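You operate a simulated robot arm through the tools that you are given. There is no shell and no other tool.

You run a simulated robot arm. Do the job below in one go: nothing can be reset, and whatever is moved stays where it is left.

## Task
Shut off, vent and part the test hose, then wind it in.
Fine: wall tap shut first, vent till the dial is at 0 and shut it again, hose end in its rest, reel wound to its stop.
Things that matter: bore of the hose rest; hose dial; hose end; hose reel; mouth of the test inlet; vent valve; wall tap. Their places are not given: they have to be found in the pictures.

Only the result counts: the job must be done as asked and must still hold three seconds after the hand-in. Knocking over, shifting, dropping, spilling or breaking anything else fails it.

## Robot
A 7-joint arm with a two-finger parallel gripper, fixed in place. Base frame: the origin is on the floor under the middle of its stand, x ahead of it, y to its left, z up. Units: cm, rad, N and s.
It reaches about 147.9 cm from its shoulder. Its first joint turns from -2.897 to 2.897 rad. Payload 4.4 kg.
The tool frame sits at the grasp point between the pads (the TCP): z along the fingers, y along the line on which they close. The tips reach 2.3 cm beyond it. The gripper opens to 9.4 cm. The fingers are 3.8 cm wide and 1 cm thick; the gripper's body (5.4 by 9.6 cm) begins 3.9 cm behind the TCP.
Orientation is told as [roll, pitch, yaw] about the base's x, y, z axes, in that order, counted from this pose: with the fingers straight down and closing along the base's y, the tool's x points along the base's -x, its y along +y and its z along -z.

## Interface
- The arm moves only by the tool step_arm. Its argument "deltas" is a list that holds one entry, the list of rows, each a list of 7 numbers: the turn, a rotation vector about the tool's x, y, z in rad, then the shift along the tool's x, y, z in mm, then the closure, from 0 (fully open) to 1 (shut). In form: [[[wx, wy, wz, dx, dy, dz, claw], ...]]. A call has 1 to 20 rows; each row is the pose to reach, as a shift and turn from the pose commanded when the call began, along the tool's axes at that moment. Rows are played at 5 a second. More than 5 cm and 0.15 rad between two rows, or a gripper value outside its range, and nothing of the call is played. A pose out of reach is approached as far as the arm can. The call stops where the force on the tool passes 40 N (or 10 N more than at its start, if that is more) or the arm is blocked; 0.2 s more then pass. Each finger travels about 7.2 cm/s and halts on what it meets, pressing with about 31 N; the grip force reading is that of the motor and also rises with nothing between the fingers. The clock runs only during rows and for 0.2 s after the last one: add rows that repeat a pose to give the fingers time. It gives the time, the measured TCP pose, the force on the tool (base axes), the opening and the grip force at its end, in the units of the frame above (readings bear some noise), with the torque about the TCP (base axes, N m) and any sound that the robot's microphone picked up.
- Cameras (640 x 400 px; columns grow to the right, rows downward): "scene" is fixed at [4.91, -65.05, 153.95]; the picture's right is [0.72, -0.70, 0.00], its down [-0.25, -0.25, -0.94] and it looks along [0.65, 0.67, -0.35] (base axes); focal length 342 px, centre (320, 200). "wrist" rides on the gripper at [8.6, 1.6, -7.4] in the tool frame; the picture's right is [-0.18, 0.98, 0.00], its down [-0.58, -0.11, -0.81] and it looks along [-0.79, -0.15, 0.59] (tool axes); focal length 243 px, centre (320, 200).
- grab_frame(camera): a new picture of that camera. It takes no simulated time.
- locate(camera, pixels): for up to 12 pixels [column, row] of the newest picture of that camera ("zoom" is the newest enlarged one), the place [x, y, z] in the base frame of the surface seen there, good to about 0.3 cm. It takes no simulated time.
- enlarge(camera, box): a new picture of the part [left, top, right, bottom] of that camera's present view, enlarged. It takes no simulated time.
- hand_in(): hands the job in; it is judged then, once.

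Unless the task says otherwise, let go and move clear before handing in.

The tools are called after "Emit:" as name(argument=value, ...) on one line, values as JSON. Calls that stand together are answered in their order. step_arm: Moves the arm, as the interface text tells. Its arguments: {"type":"object","properties":{"deltas":{"type":"array"}},"required":["deltas"]} The other tools are called the same way: grab_frame (camera) takes a picture; locate (camera, pixels) gives the place of the surface under pixels of a picture; enlarge (camera, box) takes an enlarged picture of a part of a camera's view; hand_in () hands the job in.

At the start:

```text
t: 0.0
position: [74.36, 38.84, 138.45]
tcp_rot: [-0.001, -0.001, 0.0]
contact_force: [0.2, -0.3, -0.1]
moment: [0.03, 0.03, 0.06]
opening: 9.39
gripper_force: 0.1
```

scene: 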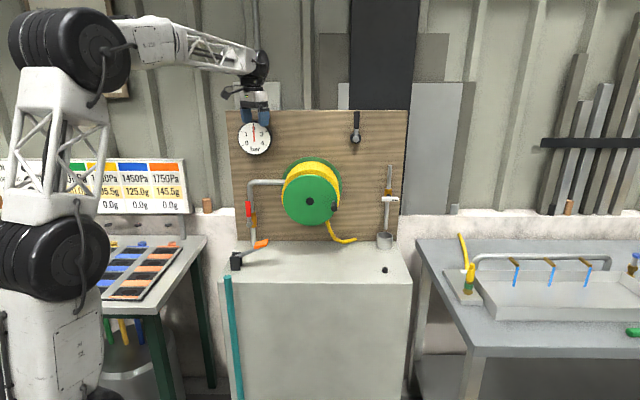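
wrist: 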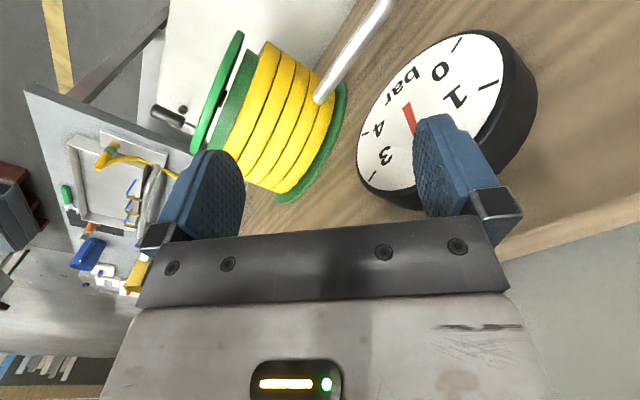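

The scene picture shows a wooden board with a dial near (254,138), a green/yellow reel at (312,195), a red thing at (249,209), an orange lever at (262,244) and a yellow hose ending on the right bench near (468,275). I'll enlarge several regions to identify them.

Emit:
enlarge(camera="scene", box=[220, 100, 420, 280])

Emit:
enlarge(camera="scene", box=[420, 210, 640, 350])

Emit:
enlarge(camera="scene", box=[220, 160, 320, 290])

Emit:
enlarge(camera="scene", box=[340, 150, 420, 280])

```text
2.22 times, centred on (320, 190) of scene
```

zoom: 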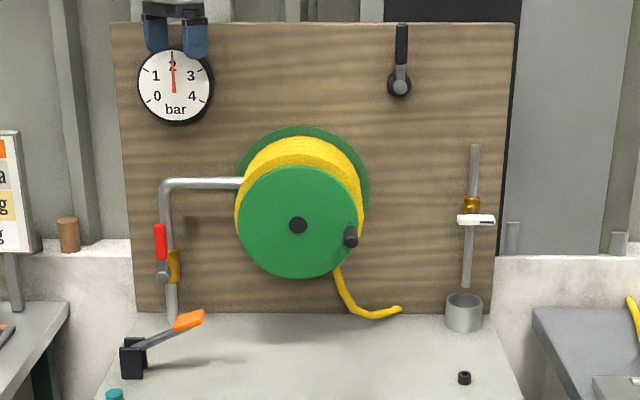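

```text
2.86 times, centred on (530, 280) of scene
```

zoom: 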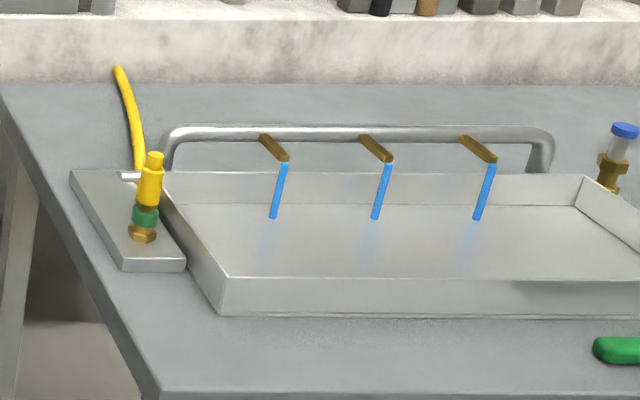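

```text
3.08 times, centred on (270, 225) of scene
```

zoom: 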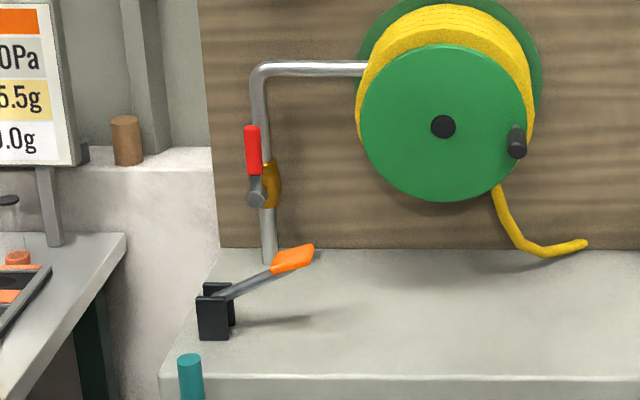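

```text
3.08 times, centred on (380, 215) of scene
```

zoom: 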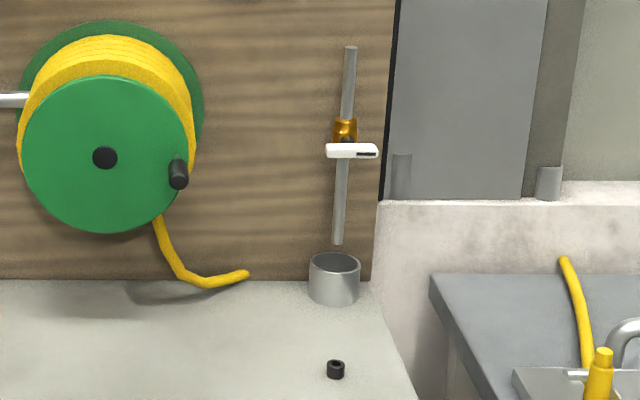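

The zooms show a red lever on the left pipe, a white lever on the right pipe over a cup, a small black ring on the counter (likely the hose rest) and the yellow hose coupling on a brass/green fitting on the right bench. Next I'll locate these points.

Emit:
locate(camera="scene", pixels=[[249, 203], [249, 214], [254, 220], [254, 138], [311, 201], [336, 208], [384, 269], [390, 199], [389, 183], [384, 240], [357, 121], [356, 138]])

Emit:
locate(camera="scene", pixels=[[262, 244], [237, 262], [472, 266], [471, 275], [470, 285], [468, 291], [460, 296], [463, 237], [467, 255], [254, 240], [355, 240], [245, 187]])

Emit:
enlarge(camera="scene", box=[440, 225, 500, 310])

Emit:
enlarge(camera="scene", box=[0, 100, 220, 300])

```text
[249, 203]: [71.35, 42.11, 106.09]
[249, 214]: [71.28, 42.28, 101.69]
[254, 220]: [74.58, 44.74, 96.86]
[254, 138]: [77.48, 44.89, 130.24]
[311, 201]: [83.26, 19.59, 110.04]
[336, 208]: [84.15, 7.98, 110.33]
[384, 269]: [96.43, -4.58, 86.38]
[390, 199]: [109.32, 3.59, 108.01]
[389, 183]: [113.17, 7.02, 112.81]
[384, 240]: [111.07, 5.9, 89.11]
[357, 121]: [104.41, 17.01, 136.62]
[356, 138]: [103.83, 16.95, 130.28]
```

```text
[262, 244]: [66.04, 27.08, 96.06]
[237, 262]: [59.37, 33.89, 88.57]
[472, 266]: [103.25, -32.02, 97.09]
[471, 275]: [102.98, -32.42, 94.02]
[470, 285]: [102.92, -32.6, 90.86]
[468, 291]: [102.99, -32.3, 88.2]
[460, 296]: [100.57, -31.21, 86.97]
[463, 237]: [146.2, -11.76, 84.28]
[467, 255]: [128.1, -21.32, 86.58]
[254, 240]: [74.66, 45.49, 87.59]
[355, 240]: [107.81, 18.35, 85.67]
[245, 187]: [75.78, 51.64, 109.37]
```

```text
4.71 times, centred on (470, 268) of scene
```

zoom: 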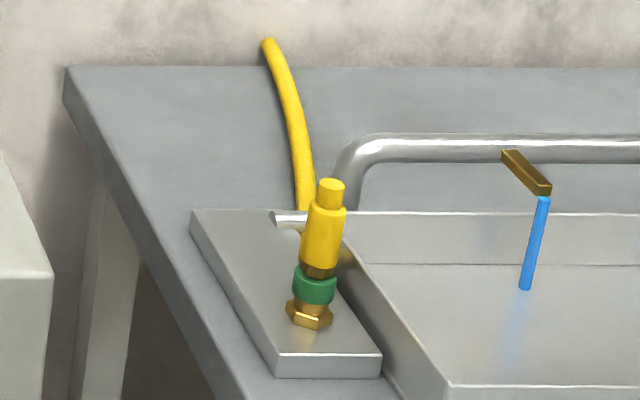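

```text
2.00 times, centred on (110, 200) of scene
```

zoom: 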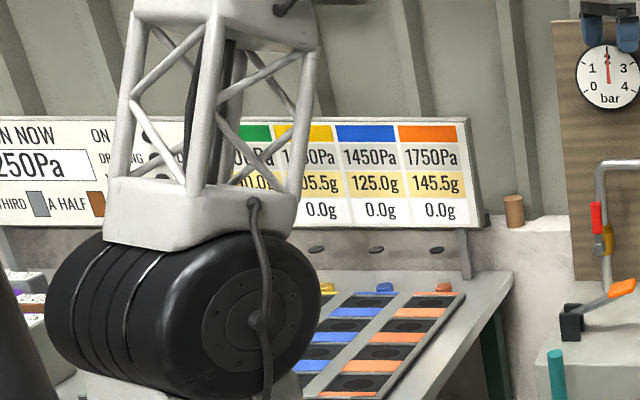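

The dial (254,138) reads 2 bar; the red lever lies along its pipe at about (71,42,104), and the white lever is across its pipe at about (109,4,108). I'll back the gripper away from the dial and turn it so the wrist camera can see the red lever up close.

Emit:
step_arm(deltas=[[[0, 0, 0, 40, -12, 0, 0], [0, 0, -0.13, 80, -25, 0, 0], [0, 0, -0.26, 120, -38, 15, 0], [0, 0, -0.39, 155, -50, 40, 0], [0, 0, -0.52, 182, -60, 75, 0], [0, 0, -0.65, 182, -68, 115, 0], [0, 0, -0.785, 182, -68, 155, 0], [0, 0, -0.785, 182, -68, 200, 0]]])

Emit:
grab_frame(camera="wrist")

Emit:
grab_frame(camera="scene")

```text
t: 1.8
position: [56.17, 32.22, 118.62]
tcp_rot: [0.001, -0.001, 0.789]
contact_force: [-0.4, 0.1, -0.1]
moment: [-0.01, -0.03, 0.01]
opening: 9.38
gripper_force: 0.1
```

```text
taken
```

wrist: 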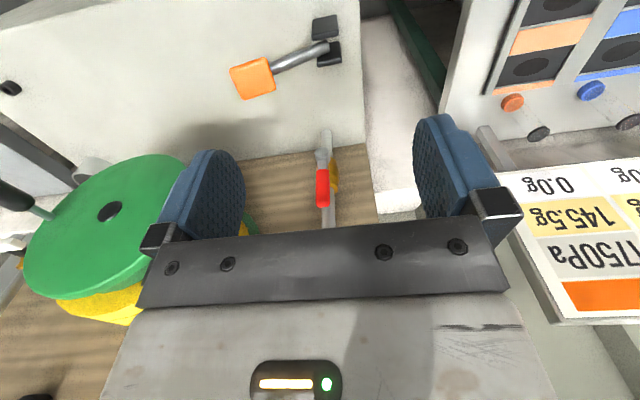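

```text
taken
```

scene: 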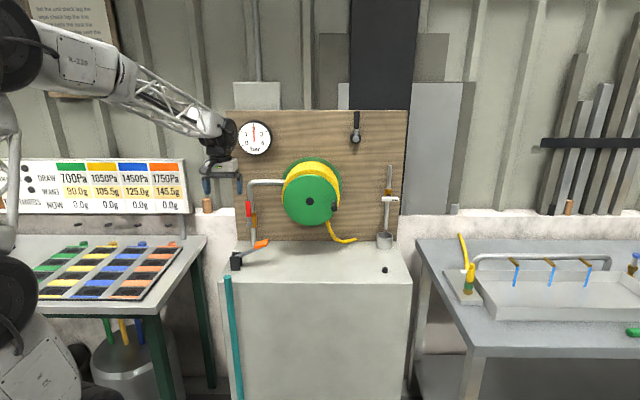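

The wrist view now shows the red lever at (323,188) between the fingers, pointing up along the pipe, and the orange lever on its clevis at (255,80). There's also a notice in the scene at (70,15), so I'll enlarge that and the lever.

Emit:
enlarge(camera="scene", box=[20, 0, 120, 62])

Emit:
enlarge(camera="wrist", box=[260, 110, 400, 230])

Emit:
locate(camera="wrist", pixels=[[323, 175], [323, 188], [323, 202], [321, 155], [335, 178], [326, 140], [330, 220], [255, 80], [300, 58], [328, 40], [280, 200], [360, 200]])

```text
6.40 times, centred on (70, 31) of scene
```

zoom: 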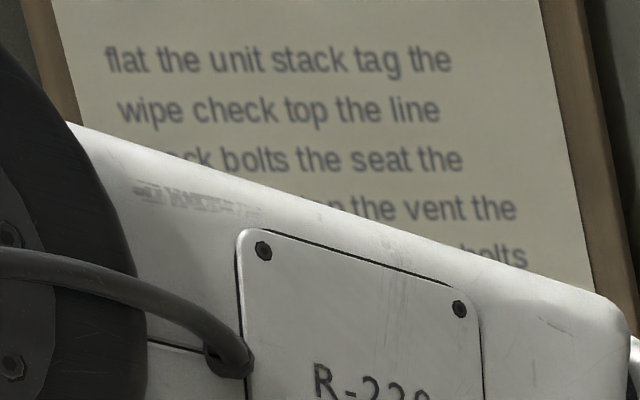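

```text
3.33 times, centred on (330, 170) of wrist
```

zoom: 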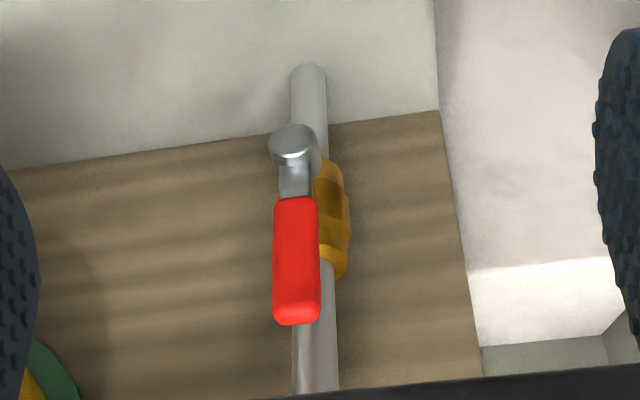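

```text
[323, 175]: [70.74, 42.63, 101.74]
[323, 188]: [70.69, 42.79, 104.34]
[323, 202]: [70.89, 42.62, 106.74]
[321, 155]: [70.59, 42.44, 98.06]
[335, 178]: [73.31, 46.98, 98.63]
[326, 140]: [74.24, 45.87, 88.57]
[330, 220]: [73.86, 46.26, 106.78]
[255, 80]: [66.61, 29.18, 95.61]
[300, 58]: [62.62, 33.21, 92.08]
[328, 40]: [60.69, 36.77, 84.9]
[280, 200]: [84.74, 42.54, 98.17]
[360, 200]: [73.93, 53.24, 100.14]
```

The red lever sits about 5 cm in front of the pipe with its pivot at about (70.6,42.4,97.5). Before turning anything I want a close look at the white lever, the cup and the black ring, so I'll slide the camera to the right in front of the board, staying clear of the reel.

Emit:
step_arm(deltas=[[[0, 0, 0, 10, -45, 0, 0], [0, 0, 0, 20, -90, 0, 0], [0, 0, 0, 20, -135, 0, 0], [0, 0, 0, 20, -180, 0, 0], [0, 0, 0, 20, -225, 0, 0], [0, 0, 0, 20, -270, 0, 0], [0, 0, 0, 20, -315, 0, 0], [0, 0, 0, 20, -360, 0, 0], [0, 0, 0, 20, -405, 0, 0], [0, 0, 0, 20, -450, 0, 0], [0, 0, 0, 20, -495, 0, 0], [0, 0, 0, 20, -540, 0, 0]]])

Emit:
grab_frame(camera="wrist")

Emit:
grab_frame(camera="scene")

```text
t: 4.4
position: [92.88, -7.51, 118.22]
tcp_rot: [-0.002, -0.002, 0.785]
contact_force: [-0.5, -0.1, 0.2]
moment: [-0.02, -0.04, -0.01]
opening: 9.39
gripper_force: 0.0
```

```text
taken
```

wrist: 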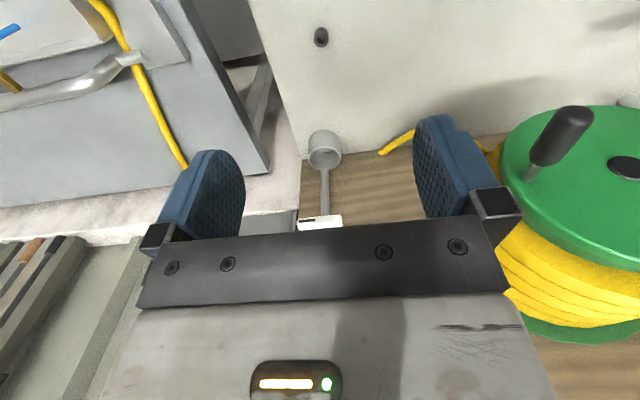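

```text
taken
```

scene: 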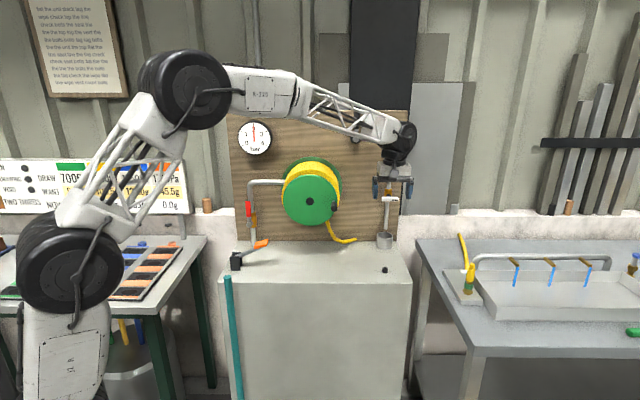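

The wrist view shows the cup at (325,150), the white lever at (320,222) mostly hidden by the gripper, and the black ring at (320,37). I'll raise the hand to bring the vent lever into clear view and locate the points already visible.

Emit:
locate(camera="wrist", pixels=[[320, 33], [320, 42], [325, 148], [320, 222], [304, 222], [337, 222], [324, 195], [572, 122], [540, 160], [625, 168], [590, 200], [395, 145]])

Emit:
step_arm(deltas=[[[0, 0, 0, 0, 0, -45, 0], [0, 0, 0, 0, 0, -90, 0], [0, 0, 0, 0, 0, -130, 0]]])

Emit:
enlarge(camera="wrist", box=[240, 60, 400, 230])

Emit:
grab_frame(camera="wrist")

```text
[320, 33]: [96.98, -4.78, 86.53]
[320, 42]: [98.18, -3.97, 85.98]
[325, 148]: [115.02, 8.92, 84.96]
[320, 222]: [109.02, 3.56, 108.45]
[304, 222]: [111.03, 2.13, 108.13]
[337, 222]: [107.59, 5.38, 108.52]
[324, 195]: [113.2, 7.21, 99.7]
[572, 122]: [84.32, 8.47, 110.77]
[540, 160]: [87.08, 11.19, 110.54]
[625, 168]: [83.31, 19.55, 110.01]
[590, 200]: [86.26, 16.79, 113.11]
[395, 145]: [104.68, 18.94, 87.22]
```

```text
t: 5.2
position: [92.88, -7.7, 131.26]
tcp_rot: [0.001, 0.002, 0.786]
contact_force: [-0.2, 0.2, 0.5]
moment: [0.03, 0.04, 0.04]
opening: 9.4
gripper_force: 0.0
```

```text
2.35 times, centred on (320, 145) of wrist
```

zoom: 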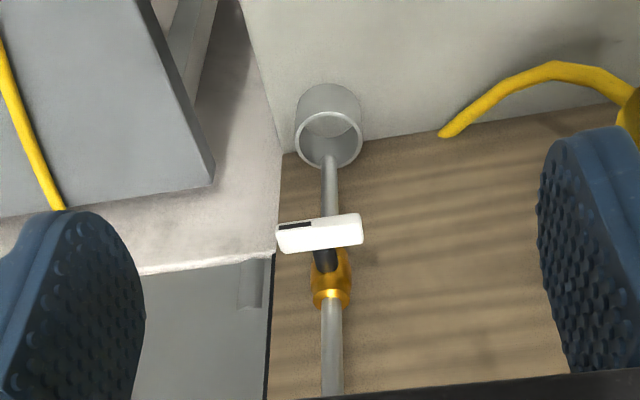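

```text
taken
```

wrist: 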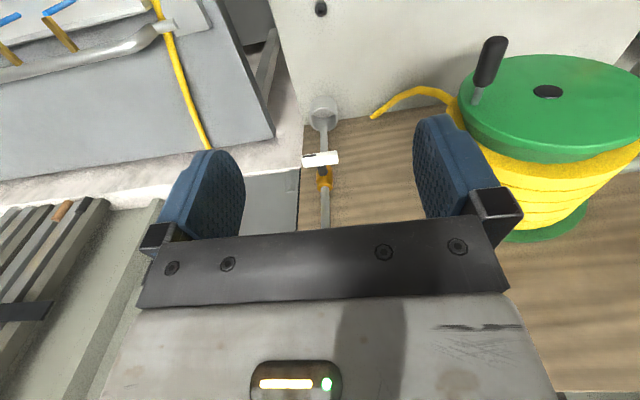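

The white vent handle is a symmetric bar centred about (109.2,3.7,108.2) with a black mark on its right end, across the pipe and so shut. The reel knob is at (84.3,8.5,110.8) and the reel axis at (83.3,19.6,110). Next I'll look closely at the hose coupling on the right bench.

Emit:
step_arm(deltas=[[[0, 0, 0.098, 25, -13, 10, 0], [0, 0, 0.196, 50, -26, 30, 0], [0, 0, 0.294, 76, -39, 62, 0], [0, 0, 0.392, 101, -52, 100, 0], [0, 0, 0.49, 127, -66, 140, 0], [0, 0, 0.588, 152, -79, 180, 0], [0, 0, 0.686, 178, -92, 215, 0], [0, 0, 0.785, 203, -105, 250, 0]]])

Emit:
grab_frame(camera="wrist")

Emit:
enlarge(camera="wrist", box=[220, 40, 420, 240])

```text
t: 7.0
position: [85.6, -29.01, 106.64]
tcp_rot: [-0.001, -0.001, -0.001]
contact_force: [0.2, -0.1, 0.0]
moment: [0.04, -0.01, 0.01]
opening: 9.39
gripper_force: 0.1
```

```text
taken
```

wrist: 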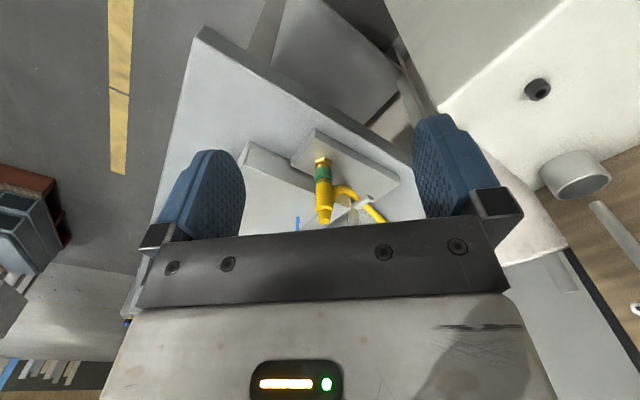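

```text
2.00 times, centred on (320, 140) of wrist
```

zoom: 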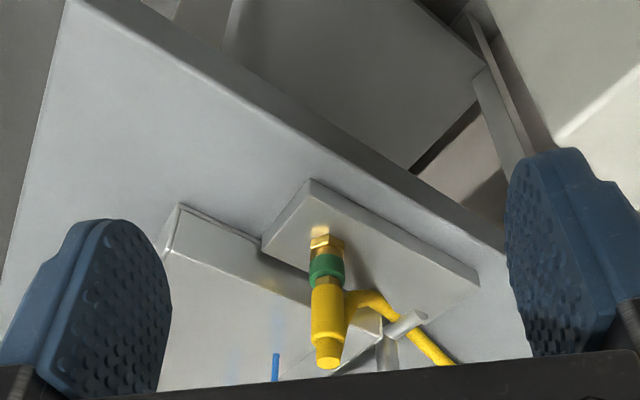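

The coupling in the wrist view runs from the brass hex (322,160) through the green collar (325,173) to the yellow sleeve (325,205), with the hose leaving sideways at (345,192). I'll zoom in and locate its parts.

Emit:
enlarge(camera="wrist", box=[280, 140, 400, 230])

Emit:
locate(camera="wrist", pixels=[[322, 160], [324, 173], [322, 190], [323, 205], [325, 214], [325, 221], [345, 192], [362, 202], [300, 150], [316, 205], [331, 205], [538, 88]])

Emit:
enlarge(camera="wrist", box=[490, 50, 590, 120])

```text
4.44 times, centred on (340, 185) of wrist
```

zoom: 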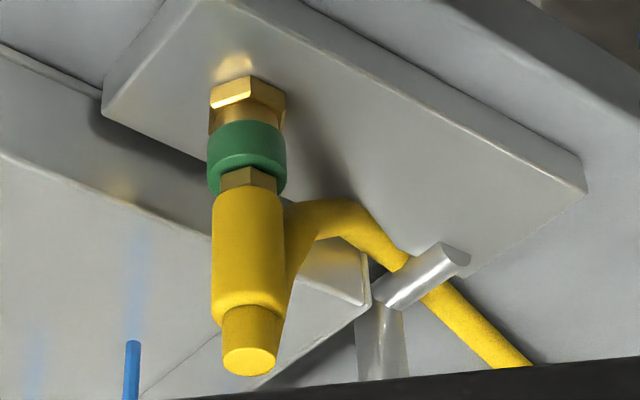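

```text
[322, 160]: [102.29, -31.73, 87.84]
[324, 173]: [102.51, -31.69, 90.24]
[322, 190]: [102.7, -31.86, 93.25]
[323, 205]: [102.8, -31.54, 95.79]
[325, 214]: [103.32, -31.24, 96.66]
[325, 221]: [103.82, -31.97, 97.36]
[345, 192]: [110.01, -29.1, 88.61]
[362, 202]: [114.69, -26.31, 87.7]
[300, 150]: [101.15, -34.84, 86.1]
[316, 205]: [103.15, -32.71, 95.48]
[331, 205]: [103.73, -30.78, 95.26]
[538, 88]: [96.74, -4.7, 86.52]
```

```text
5.71 times, centred on (540, 85) of wrist
```

zoom: 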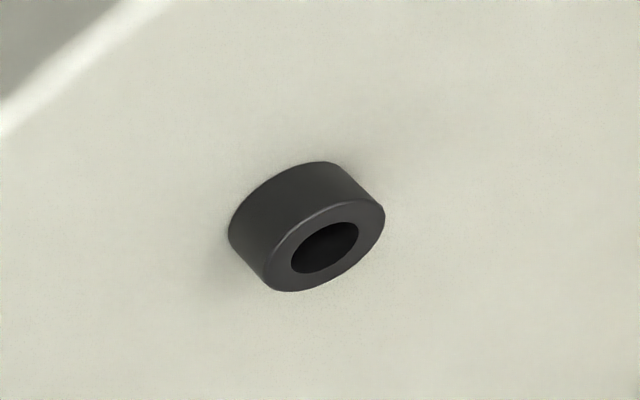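

The hose end is centred at about (103.8,-32.0) with its top at z≈97.4, and the rest's ring is at about (96.8,-4.6,86.5) with a small bore. Now for the wall tap first: I'll bring the hand back in front of the red lever and tilt the fingers level toward the board.

Emit:
step_arm(deltas=[[[0, 0, -0.056, 23, 38, -20, 0.2], [0, 0, -0.112, 46, 76, -35, 0.4], [0, 0, -0.168, 70, 115, -50, 0.6], [0, 0, -0.224, 93, 153, -65, 0.64], [0, 0, -0.28, 116, 192, -80, 0.64], [0, 0, -0.336, 140, 230, -92, 0.64], [0, 0, -0.392, 163, 269, -102, 0.64], [0, 0, -0.448, 186, 307, -112, 0.64], [0, 0, -0.504, 210, 345, -121, 0.64], [0, 0, -0.56, 233, 384, -130, 0.64], [0, 0, -0.616, 256, 422, -136, 0.64], [0, 0, -0.672, 280, 460, -142, 0.64], [0, 0, -0.728, 303, 499, -148, 0.64], [0, 0, -0.785, 326, 537, -154, 0.64]]])

```text
t: 10.0
position: [53.14, 24.03, 121.88]
tcp_rot: [0.0, 0.0, 0.784]
contact_force: [0.0, -0.3, -0.7]
moment: [0.0, -0.03, -0.02]
opening: 3.41
gripper_force: 0.2
```

The hand is at (53,24,122), fingers down and yawed 45°, with a 3.4 cm gap. Next I'll tilt the fingers to level facing the board and drop to lever height.

Emit:
step_arm(deltas=[[[0, -0.143, 0, -5, 0, 16, 0.64], [0, -0.286, 0, -10, 0, 32, 0.64], [0, -0.428, 0, -20, 0, 48, 0.64], [0, -0.571, 0, -30, 0, 64, 0.64], [0, -0.714, 0, -40, 0, 80, 0.64], [0, -0.857, 0, -50, 0, 96, 0.64], [0, -1.0, 0, -60, 0, 112, 0.64], [0, -1.142, 0, -70, 0, 128, 0.64], [0, -1.285, 0, -80, 0, 144, 0.64], [0, -1.428, 0, -90, 0, 160, 0.64], [0, -1.571, 0, -100, 0, 170, 0.64]]])

Emit:
grab_frame(camera="wrist")

Emit:
grab_frame(camera="scene")

```text
t: 12.4
position: [60.37, 31.43, 105.05]
tcp_rot: [-2.799, -1.568, -2.7]
contact_force: [-0.5, 0.1, 0.8]
moment: [0.0, 0.01, -0.01]
opening: 3.37
gripper_force: 0.0
```

```text
taken
```

wrist: 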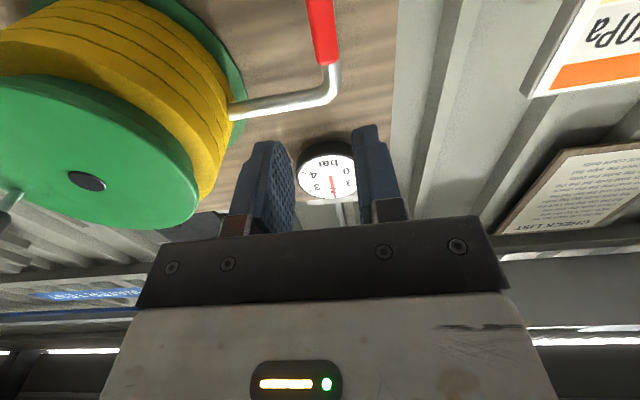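

```text
taken
```

scene: 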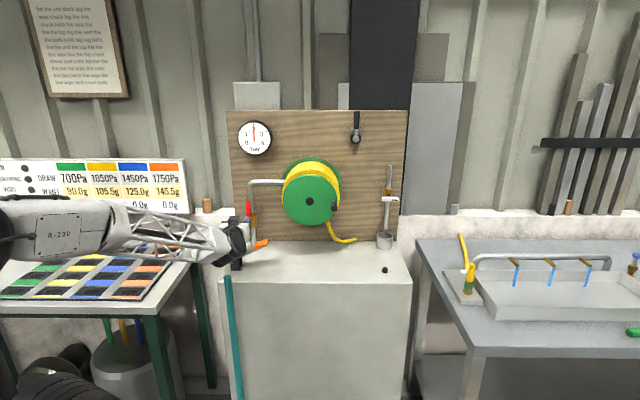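

The fingers now point level at the board from (60.4,31.4,105), and the dial at (328,178) in the wrist view still reads 2. The lever is about 0.6 cm to the left of centre, so I'll move forward to straddle it.

Emit:
step_arm(deltas=[[[0, 0, 0, 3, 6, 30, 0.64], [0, 0, 0, 5, 6, 60, 0.64], [0, 0, 0, 5, 6, 90, 0.64], [0, 0, 0, 5, 6, 110, 0.64]]])

Emit:
enlarge(camera="scene", box=[210, 180, 300, 270])

Emit:
grab_frame(camera="wrist")

```text
t: 13.4
position: [67.64, 39.62, 104.4]
tcp_rot: [-2.624, -1.571, -2.874]
contact_force: [-0.5, -0.2, -0.5]
moment: [0.02, 0.0, 0.02]
opening: 3.38
gripper_force: 0.2
```

```text
4.44 times, centred on (255, 225) of scene
```

zoom: 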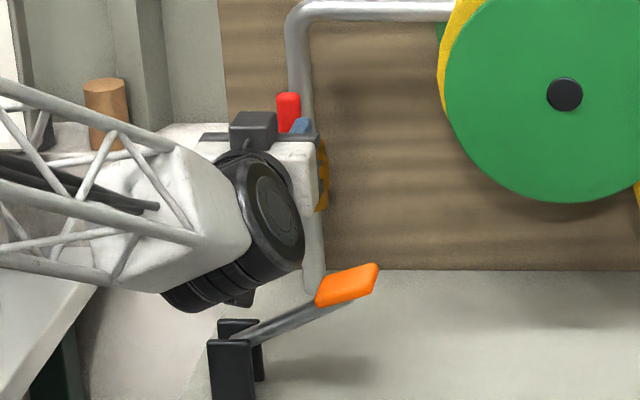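

```text
taken
```

wrist: 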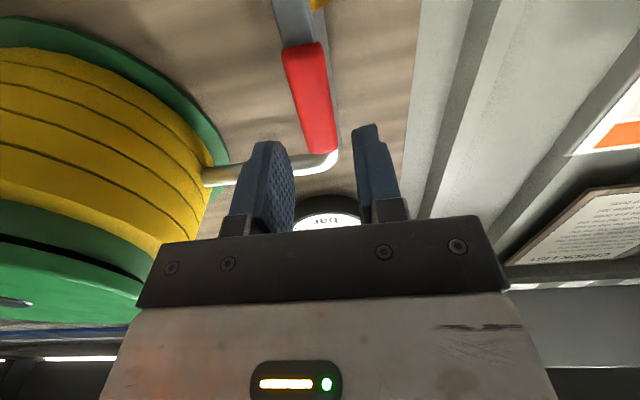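

The lever tip at (320,150) in the wrist view lies between the fingers. The orange lever at (262,244) in the scene is close below the wrist, so before pushing I'll check how low the hand reaches beside it.

Emit:
grab_frame(camera="scene")

Emit:
locate(camera="scene", pixels=[[237, 247], [230, 246], [244, 240], [251, 232], [247, 225], [248, 210], [268, 240], [262, 246], [256, 250], [244, 256], [238, 256], [239, 268]])

Emit:
enlarge(camera="scene", box=[220, 190, 290, 280])

```text
taken
```

scene: 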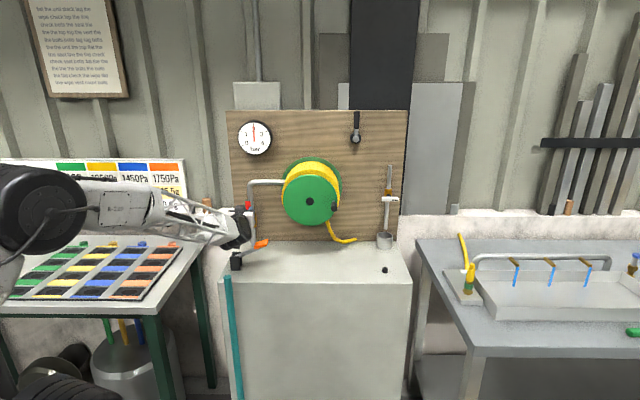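

```text
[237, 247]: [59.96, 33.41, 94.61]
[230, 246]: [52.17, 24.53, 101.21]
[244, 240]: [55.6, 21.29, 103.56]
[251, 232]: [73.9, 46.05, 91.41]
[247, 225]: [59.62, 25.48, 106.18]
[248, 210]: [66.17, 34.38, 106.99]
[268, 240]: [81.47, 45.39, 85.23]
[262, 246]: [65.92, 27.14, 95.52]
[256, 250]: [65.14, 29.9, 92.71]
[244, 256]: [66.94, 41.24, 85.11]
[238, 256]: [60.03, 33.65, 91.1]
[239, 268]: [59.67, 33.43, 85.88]
```

```text
4.44 times, centred on (255, 235) of scene
```

zoom: 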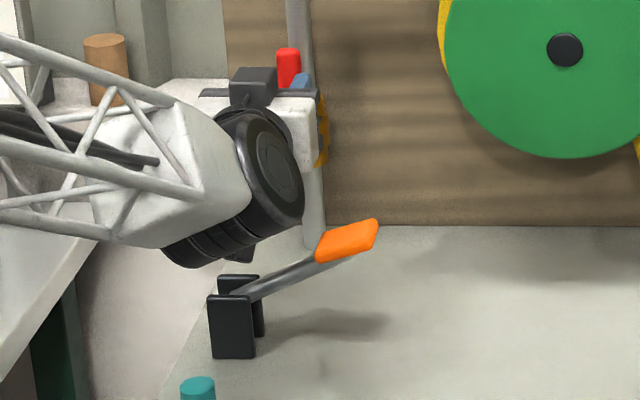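

The hand's lowest part reads about z=94.6, just above the orange lever's clevis, so I must not swing the wrist down there. I'll move forward around the lever and make a small sideways push to the right to learn which way it turns.

Emit:
step_arm(deltas=[[[0, 0, 0, 0, 0, 17, 0.64], [0, 0, 0, 0, 0, 33, 0.64]]])

Emit:
step_arm(deltas=[[[0, 0, 0, 0, -5, 0, 0.64], [0, 0, 0, 0, -10, 0, 0.64], [0, 0, 0, 0, -14, 0, 0.64], [0, 0, 0, 0, -18, 0, 0.64], [0, 0, 0, 0, -22, 0, 0.64]]])

Emit:
grab_frame(camera="wrist")

```text
t: 14.0
position: [69.92, 42.06, 104.19]
tcp_rot: [-3.055, -1.571, -2.444]
contact_force: [0.0, 0.0, 0.7]
moment: [0.01, 0.0, 0.0]
opening: 3.38
gripper_force: 0.0
```

```text
t: 15.1
position: [71.16, 40.84, 104.32]
tcp_rot: [-0.111, -1.57, 0.9]
contact_force: [-28.2, 19.3, 3.5]
moment: [0.62, 0.41, 0.55]
opening: 4.86
gripper_force: 16.3
stopped in row 5: the force on the tool passed its limit at 42 N (the readings are from after the stop); the commanded pose is now the measured one
```

```text
taken
```

wrist: 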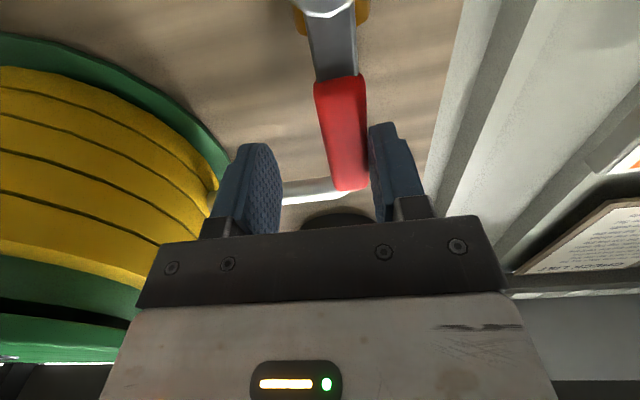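

Pushing right, the tool was stopped at 42 N with the lever unmoved (wrist view, red lever still upright at (340,130)), so it doesn't turn that way. I'll try the other direction, to the left.

Emit:
step_arm(deltas=[[[0, 0, 0, 0, 8, 0, 0.64], [0, 0, 0, 0, 16, 0, 0.64], [0, 0, 0, 0, 24, 0, 0.64], [0, 0, 0, 0, 28, 0, 0.64], [0, 0, 0, 0, 32, 0, 0.64], [0, 0, 0, 0, 36, 0, 0.64], [0, 0, 0, 0, 40, 0, 0.64]]])

Emit:
grab_frame(camera="wrist")

Emit:
enlarge(camera="scene", box=[220, 190, 290, 280])

```text
t: 16.7
position: [68.41, 43.58, 104.38]
tcp_rot: [0.344, -1.569, 0.444]
contact_force: [1.8, -2.1, 0.2]
moment: [-0.02, -0.04, -0.11]
opening: 3.55
gripper_force: 2.1
```

```text
taken
```

wrist: 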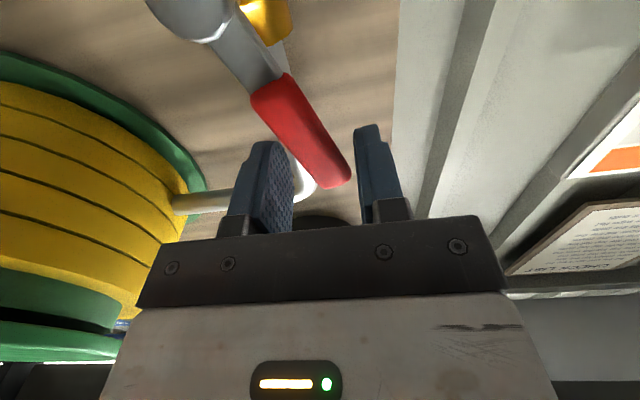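

```text
4.44 times, centred on (255, 235) of scene
```

zoom: 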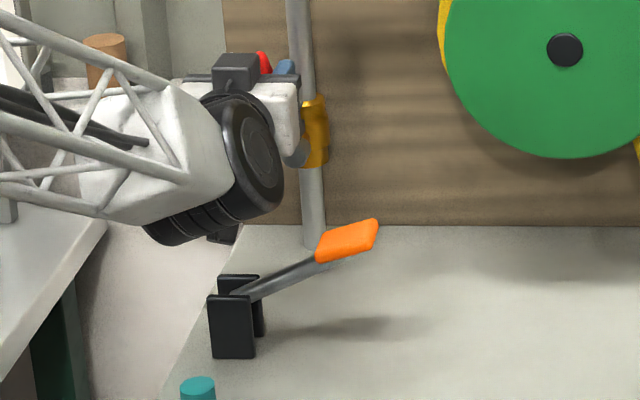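

The lever moved left with only about 2 N, so the tap shuts counter-clockwise. I'll back off, close the fingers, come in on the right side of the lever and then push it round to horizontal.

Emit:
step_arm(deltas=[[[0, 0, 0, 0, 0, -25, 0.64], [0, 0, 0, 0, 0, -50, 0.64], [0, 0, 0, -5, -20, -50, 1], [0, 0, 0, -11, -40, -50, 1], [0, 0, 0, -11, -40, -50, 1], [0, 0, 0, -11, -40, -50, 1], [0, 0, 0, -11, -40, -25, 1], [0, 0, 0, -11, -40, 0, 1]]])

Emit:
grab_frame(camera="wrist")

```text
t: 18.5
position: [71.49, 40.62, 105.54]
tcp_rot: [1.607, -1.571, -0.822]
contact_force: [0.0, 0.4, 0.0]
moment: [-0.02, 0.0, -0.02]
opening: 0.01
gripper_force: 31.3
```

```text
taken
```

wrist: 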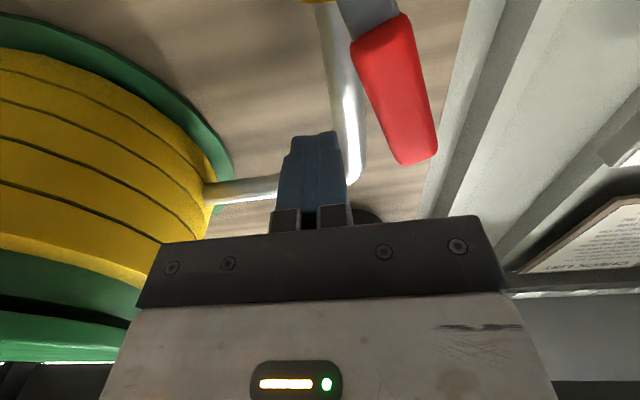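

The closed fingers are now on the right of the lever (lever at (395,90), fingers at (312,180) in the wrist view). I'll sweep them along the arc to push the lever left and down to horizontal.

Emit:
step_arm(deltas=[[[0, 0, 0, 0, 12, 0, 1], [0, 0, 0, 0, 22, 0, 1], [0, 0, 0, 0, 33, 0, 1], [0, 0, 0, 2, 43, 0, 1], [0, 0, 0, 5, 52, 0, 1], [0, 0, 0, 10, 61, 0, 1], [0, 0, 0, 15, 69, 0, 1], [0, 0, 0, 22, 77, 0, 1], [0, 0, 0, 30, 84, 0, 1], [0, 0, 0, 40, 90, 0, 1], [0, 0, 0, 48, 94, 0, 1], [0, 0, 0, 54, 95, 0, 1], [0, 0, 0, 58, 95, 0, 1]]])

Emit:
grab_frame(camera="wrist")

Emit:
enlarge(camera="scene", box=[210, 180, 300, 280])

```text
t: 21.3
position: [64.41, 47.52, 99.87]
tcp_rot: [-3.027, -1.564, -2.468]
contact_force: [-2.1, -8.5, 31.0]
moment: [0.08, -0.28, 0.11]
opening: 0.03
gripper_force: 31.0
```

```text
taken
```

wrist: 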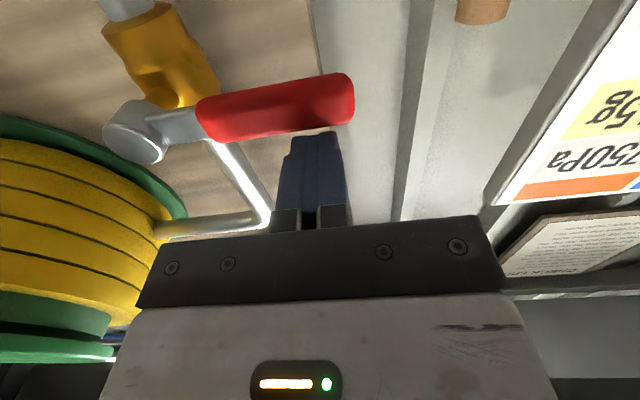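

```text
4.00 times, centred on (255, 230) of scene
```

zoom: 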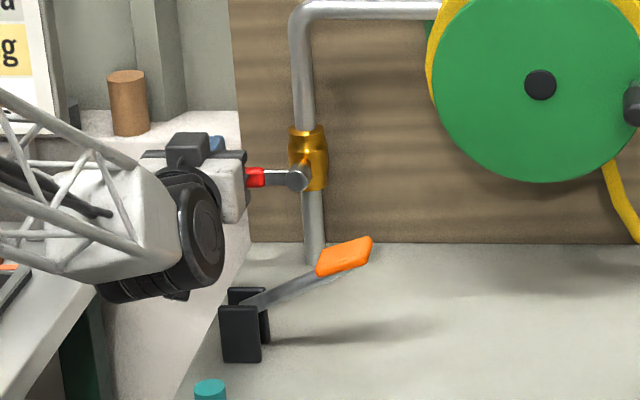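

The red lever is now horizontal pointing left, and the upward 31 N reaction shows it is on its stop. I'll lift off, back away and check the tap and the dial.

Emit:
step_arm(deltas=[[[0, 0, 0, -20, 0, 0, 1], [0, 0, 0, -35, 0, 0, 1], [0, 0, 0, -35, 0, -45, 1], [0, 0, 0, -50, 0, -90, 1], [0, 0, 0, -80, 0, -130, 1], [0, 0, 0, -120, 0, -160, 1], [0, 0, 0, -150, 0, -190, 1], [0, 0, 0, -180, -20, -215, 1]]])

Emit:
enlarge(camera="scene", box=[210, 100, 320, 280])

Emit:
grab_frame(camera="wrist")

```text
t: 23.1
position: [50.45, 30.69, 117.53]
tcp_rot: [-0.057, -1.57, 0.842]
contact_force: [0.3, -0.1, 0.0]
moment: [0.01, -0.03, 0.0]
opening: 0.01
gripper_force: 31.3
```

```text
2.22 times, centred on (265, 190) of scene
```

zoom: 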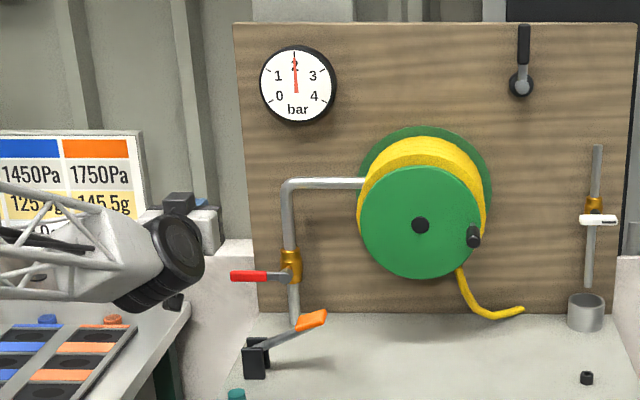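

```text
taken
```

wrist: 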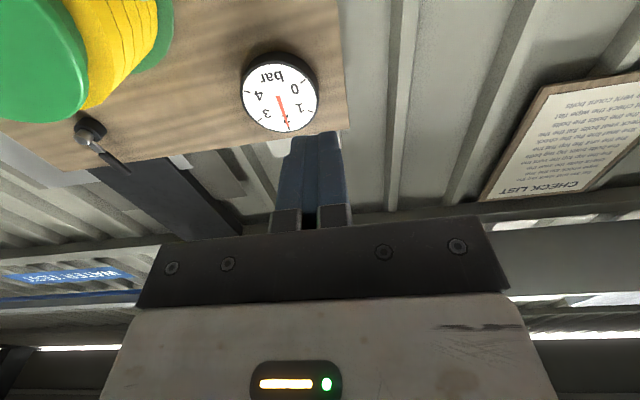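

The red lever (zoom (260,276)) is now across its pipe and the dial still reads 2 bar. Next I'll slide right, in front of the reel, to the white vent handle.

Emit:
step_arm(deltas=[[[0, 0, 0, 0, -45, 0, 1], [0, 0, 0, 0, -90, 0, 1], [0, 0, 0, 0, -135, 0, 1], [0, 0, 0, 0, -180, 0, 1], [0, 0, 0, 0, -225, 0, 1], [0, 0, 0, 0, -270, 0, 1], [0, 0, 0, 0, -315, 0, 1], [0, 0, 0, 0, -360, 0, 1], [0, 0, 0, 0, -405, 0, 1], [0, 0, 0, 0, -450, 0, 1], [0, 0, 0, 5, -495, 0, 1], [0, 0, 0, 10, -540, 10, 1], [0, 0, 0, 30, -585, 30, 1], [0, 0, 0, 45, -632, 50, 1]]])

Emit:
grab_frame(camera="wrist")

Emit:
grab_frame(camera="scene")

```text
refused: row 13 steps farther than a row can; nothing moved
```

```text
taken
```

wrist: 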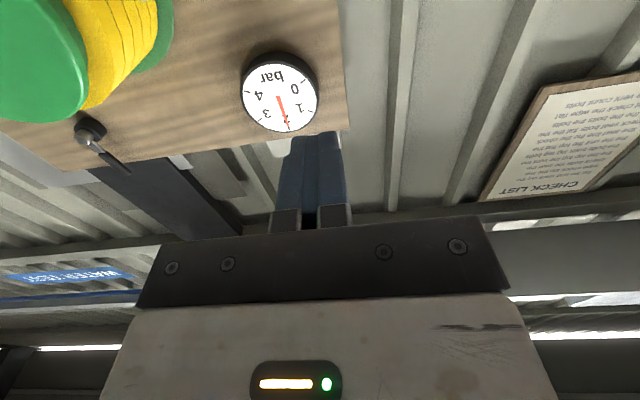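

```text
taken
```

scene: 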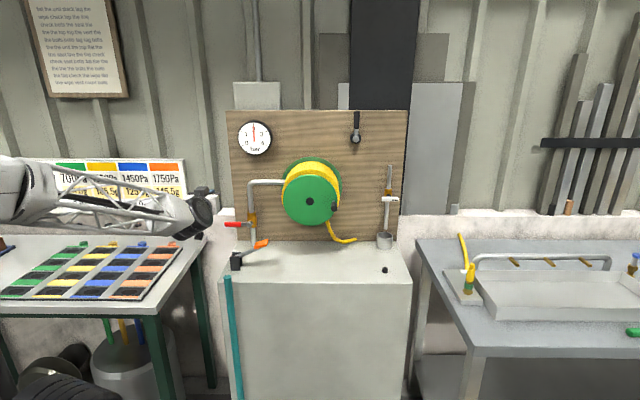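

The call was refused for too large a step, so nothing moved. In the scene the blue jets at the test rig have now stopped. I'll resend the slide with smaller steps.

Emit:
step_arm(deltas=[[[0, 0, 0, 0, -42, 0, 1], [0, 0, 0, 0, -84, 0, 1], [0, 0, 0, 0, -126, 0, 1], [0, 0, 0, 0, -168, 0, 1], [0, 0, 0, 0, -210, 0, 1], [0, 0, 0, 0, -252, 0, 1], [0, 0, 0, 0, -294, 0, 1], [0, 0, 0, 0, -336, 0, 1], [0, 0, 0, 0, -378, 0, 1], [0, 0, 0, 0, -420, 0, 1], [0, 0, 0, 0, -462, 0, 1], [0, 0, 0, 0, -504, 0, 1], [0, 0, 0, 0, -546, 0, 1], [0, 0, 0, 10, -588, 10, 1], [0, 0, 0, 25, -625, 25, 1], [0, 0, 0, 45, -635, 50, 1]]])

Emit:
grab_frame(camera="wrist")

Emit:
grab_frame(camera="scene")

```text
t: 26.5
position: [99.24, -10.5, 112.98]
tcp_rot: [-0.971, -1.571, 1.758]
contact_force: [0.3, -0.1, 0.7]
moment: [-0.01, 0.07, -0.04]
opening: 0.0
gripper_force: 31.2
```

```text
taken
```

wrist: 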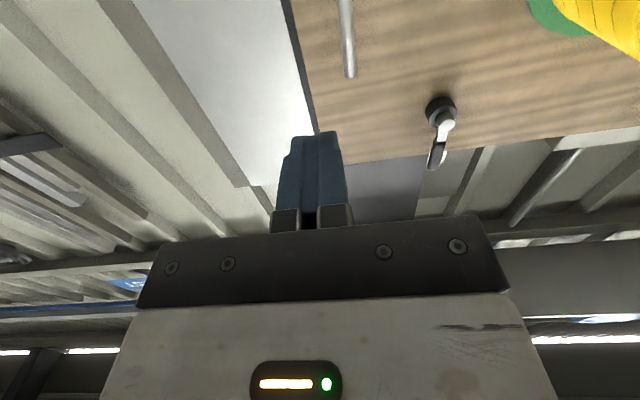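

```text
taken
```

scene: 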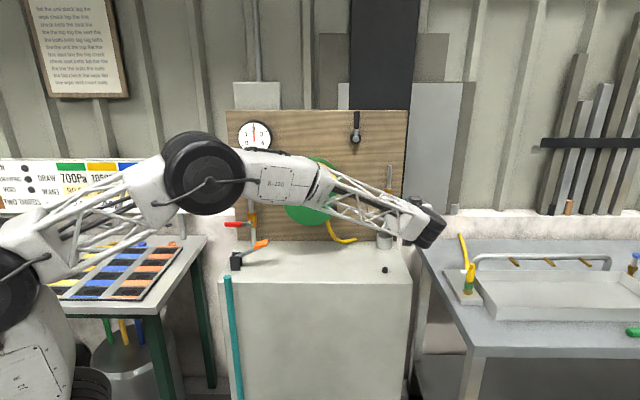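

The hand is at s≈62.8, r≈77.6 facing the board just up-right of the vent handle, and the dial (253,135) is still visible in the scene. I'll move in so the closed fingertips sit just above the handle's right end.

Emit:
step_arm(deltas=[[[0, 0, 0, 0, 5, 45, 1], [0, 0, 0, 0, 5, 90, 1], [0, 0, 0, 0, 5, 130, 1], [0, 0, 0, 0, 5, 162, 1]]])

Emit:
grab_frame(camera="wrist")

Emit:
enlarge(camera="scene", box=[340, 150, 460, 270])

```text
t: 27.5
position: [110.45, 1.31, 113.17]
tcp_rot: [0.013, -1.567, 0.773]
contact_force: [-1.1, -0.6, 0.6]
moment: [-0.02, -0.01, -0.02]
opening: 0.02
gripper_force: 30.9
```

```text
taken
```

wrist: 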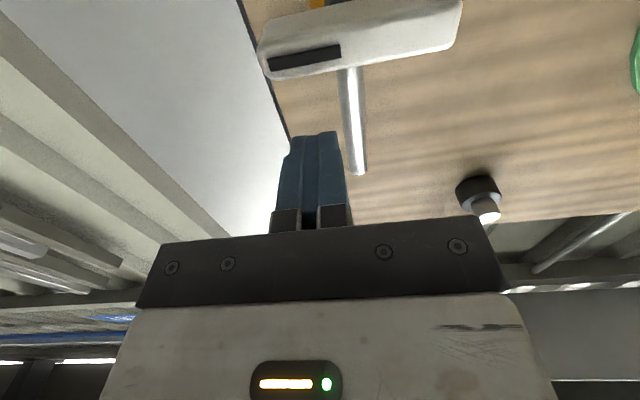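

```text
3.33 times, centred on (400, 210) of scene
```

zoom: 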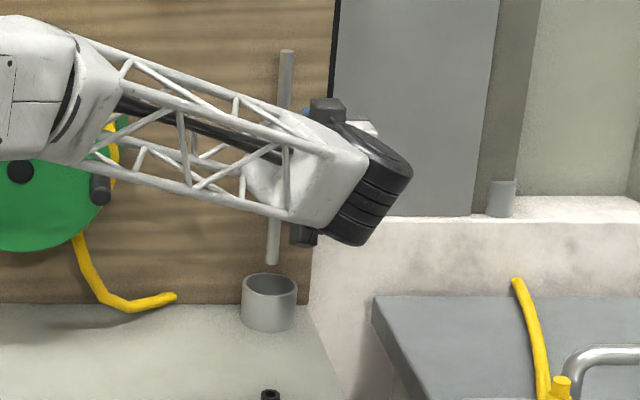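

In the wrist view the white handle spans (260,55) to (460,20), with the black mark on its board-right end, and my fingertips are above it. I'll locate its ends accurately before pressing.

Emit:
locate(camera="wrist", pixels=[[266, 62], [264, 45], [300, 60], [340, 50], [380, 40], [420, 35], [455, 30], [458, 10], [360, 20], [350, 100], [318, 4], [360, 60]])

```text
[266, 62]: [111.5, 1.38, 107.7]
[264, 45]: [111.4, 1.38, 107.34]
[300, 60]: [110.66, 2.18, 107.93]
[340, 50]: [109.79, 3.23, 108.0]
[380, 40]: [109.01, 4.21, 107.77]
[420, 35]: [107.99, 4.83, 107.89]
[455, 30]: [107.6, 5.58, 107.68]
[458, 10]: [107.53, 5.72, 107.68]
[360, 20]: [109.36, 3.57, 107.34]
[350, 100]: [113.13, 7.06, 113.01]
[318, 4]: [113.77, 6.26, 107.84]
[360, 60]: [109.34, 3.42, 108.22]
```

The handle's ends are at r≈72.0 and 77.9 with its centre at r≈74.95, z≈107.8; my fingertips are above the right end at z=113. I'll press that end down gently to see whether it turns that way.

Emit:
step_arm(deltas=[[[0, 0, 0, 15, 0, 0, 1], [0, 0, 0, 24, 0, 0, 1], [0, 0, 0, 30, -3, 0, 1], [0, 0, 0, 35, -8, 0, 1]]])

Emit:
grab_frame(camera="wrist")

```text
t: 28.6
position: [111.06, 0.81, 110.64]
tcp_rot: [-2.363, -1.562, -3.132]
contact_force: [-0.2, 0.4, 3.9]
moment: [0.02, -0.03, 0.03]
opening: 0.0
gripper_force: 31.6
stopped in row 4: the force on the tool passed its limit at 43 N (the readings are from after the stop); the commanded pose is now the measured one
```

```text
taken
```

wrist: 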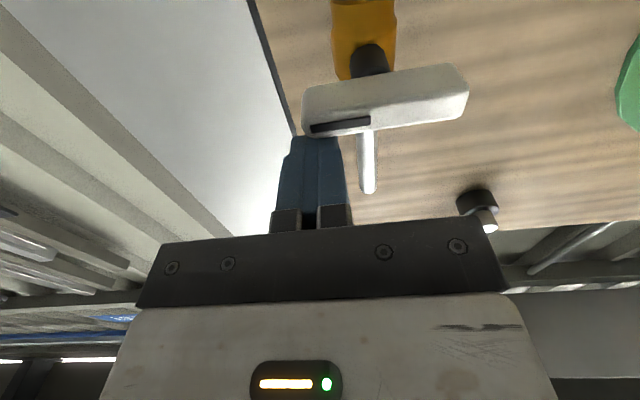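

Pressing the right end down is blocked at 43 N, so the handle must open the other way. I'll lift, move over the left end and push it down and round along its arc.

Emit:
step_arm(deltas=[[[0, 0, 0, -20, 0, 0, 1], [0, 0, 0, -20, 26, 0, 1], [0, 0, 0, -20, 52, 0, 1], [0, 0, 0, -6, 52, 0, 1], [0, 0, 0, 0, 52, 0, 1], [0, 0, 0, 5, 59, 0, 1], [0, 0, 0, 12, 64, 0, 1], [0, 0, 0, 22, 66, 0, 1], [0, 0, 0, 33, 64, 0, 1], [0, 0, 0, 42, 58, 0, 1], [0, 0, 0, 49, 49, 0, 1], [0, 0, 0, 50, 46, 0, 1]]])

Emit:
grab_frame(camera="wrist")

Emit:
enlarge(camera="scene", box=[230, 110, 280, 160])

```text
t: 31.2
position: [107.81, 4.13, 105.54]
tcp_rot: [-2.358, -1.563, -3.139]
contact_force: [-0.8, 1.7, -2.4]
moment: [-0.04, -0.01, 0.01]
opening: 0.0
gripper_force: 30.9
```

```text
taken
```

wrist: 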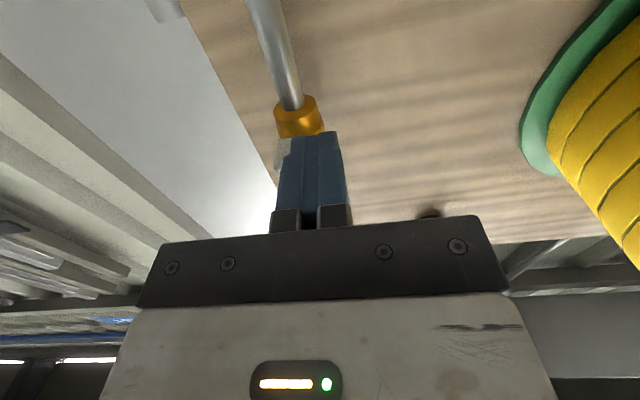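

```text
8.00 times, centred on (255, 135) of scene
```

zoom: 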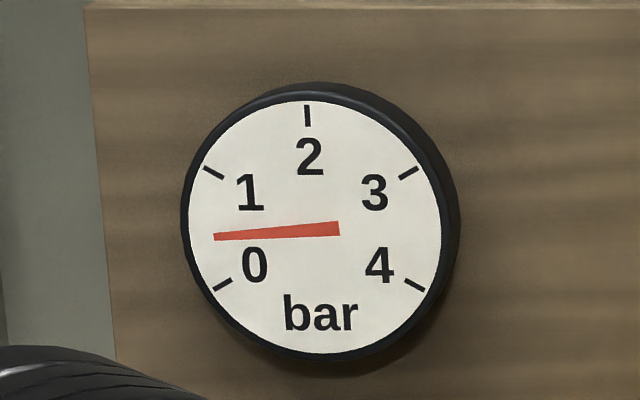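

The handle turned with little force and the dial has dropped to about 0.4 bar. I'll hold still for a couple of seconds and check the dial again.

Emit:
step_arm(deltas=[[[0, 0, 0, 0, 0, 0, 1], [0, 0, 0, 0, 0, 0, 1], [0, 0, 0, 0, 0, 0, 1], [0, 0, 0, 0, 0, 0, 1], [0, 0, 0, 0, 0, 0, 1], [0, 0, 0, 0, 0, 0, 1], [0, 0, 0, 0, 0, 0, 1], [0, 0, 0, 0, 0, 0, 1], [0, 0, 0, 0, 0, 0, 1], [0, 0, 0, 0, 0, 0, 1]]])

Emit:
enlarge(camera="scene", box=[230, 110, 280, 160])

Emit:
grab_frame(camera="scene")

```text
t: 33.4
position: [107.74, 4.16, 105.54]
tcp_rot: [-2.362, -1.562, -3.133]
contact_force: [0.3, -0.1, 0.2]
moment: [-0.01, 0.01, 0.01]
opening: 0.0
gripper_force: 30.7
```

```text
8.00 times, centred on (255, 135) of scene
```

zoom: 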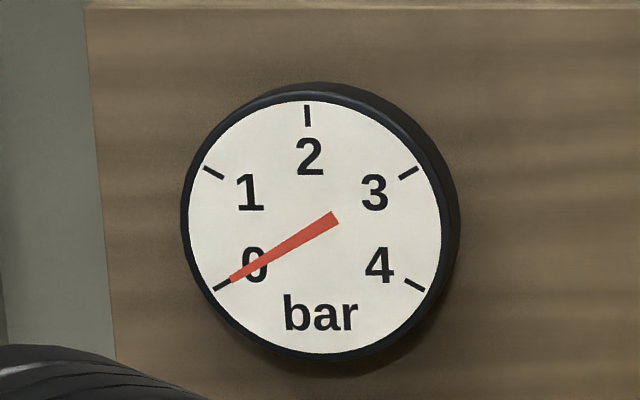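

```text
taken
```

scene: 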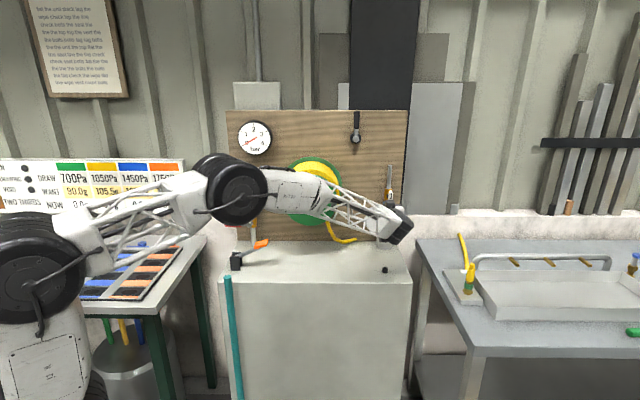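

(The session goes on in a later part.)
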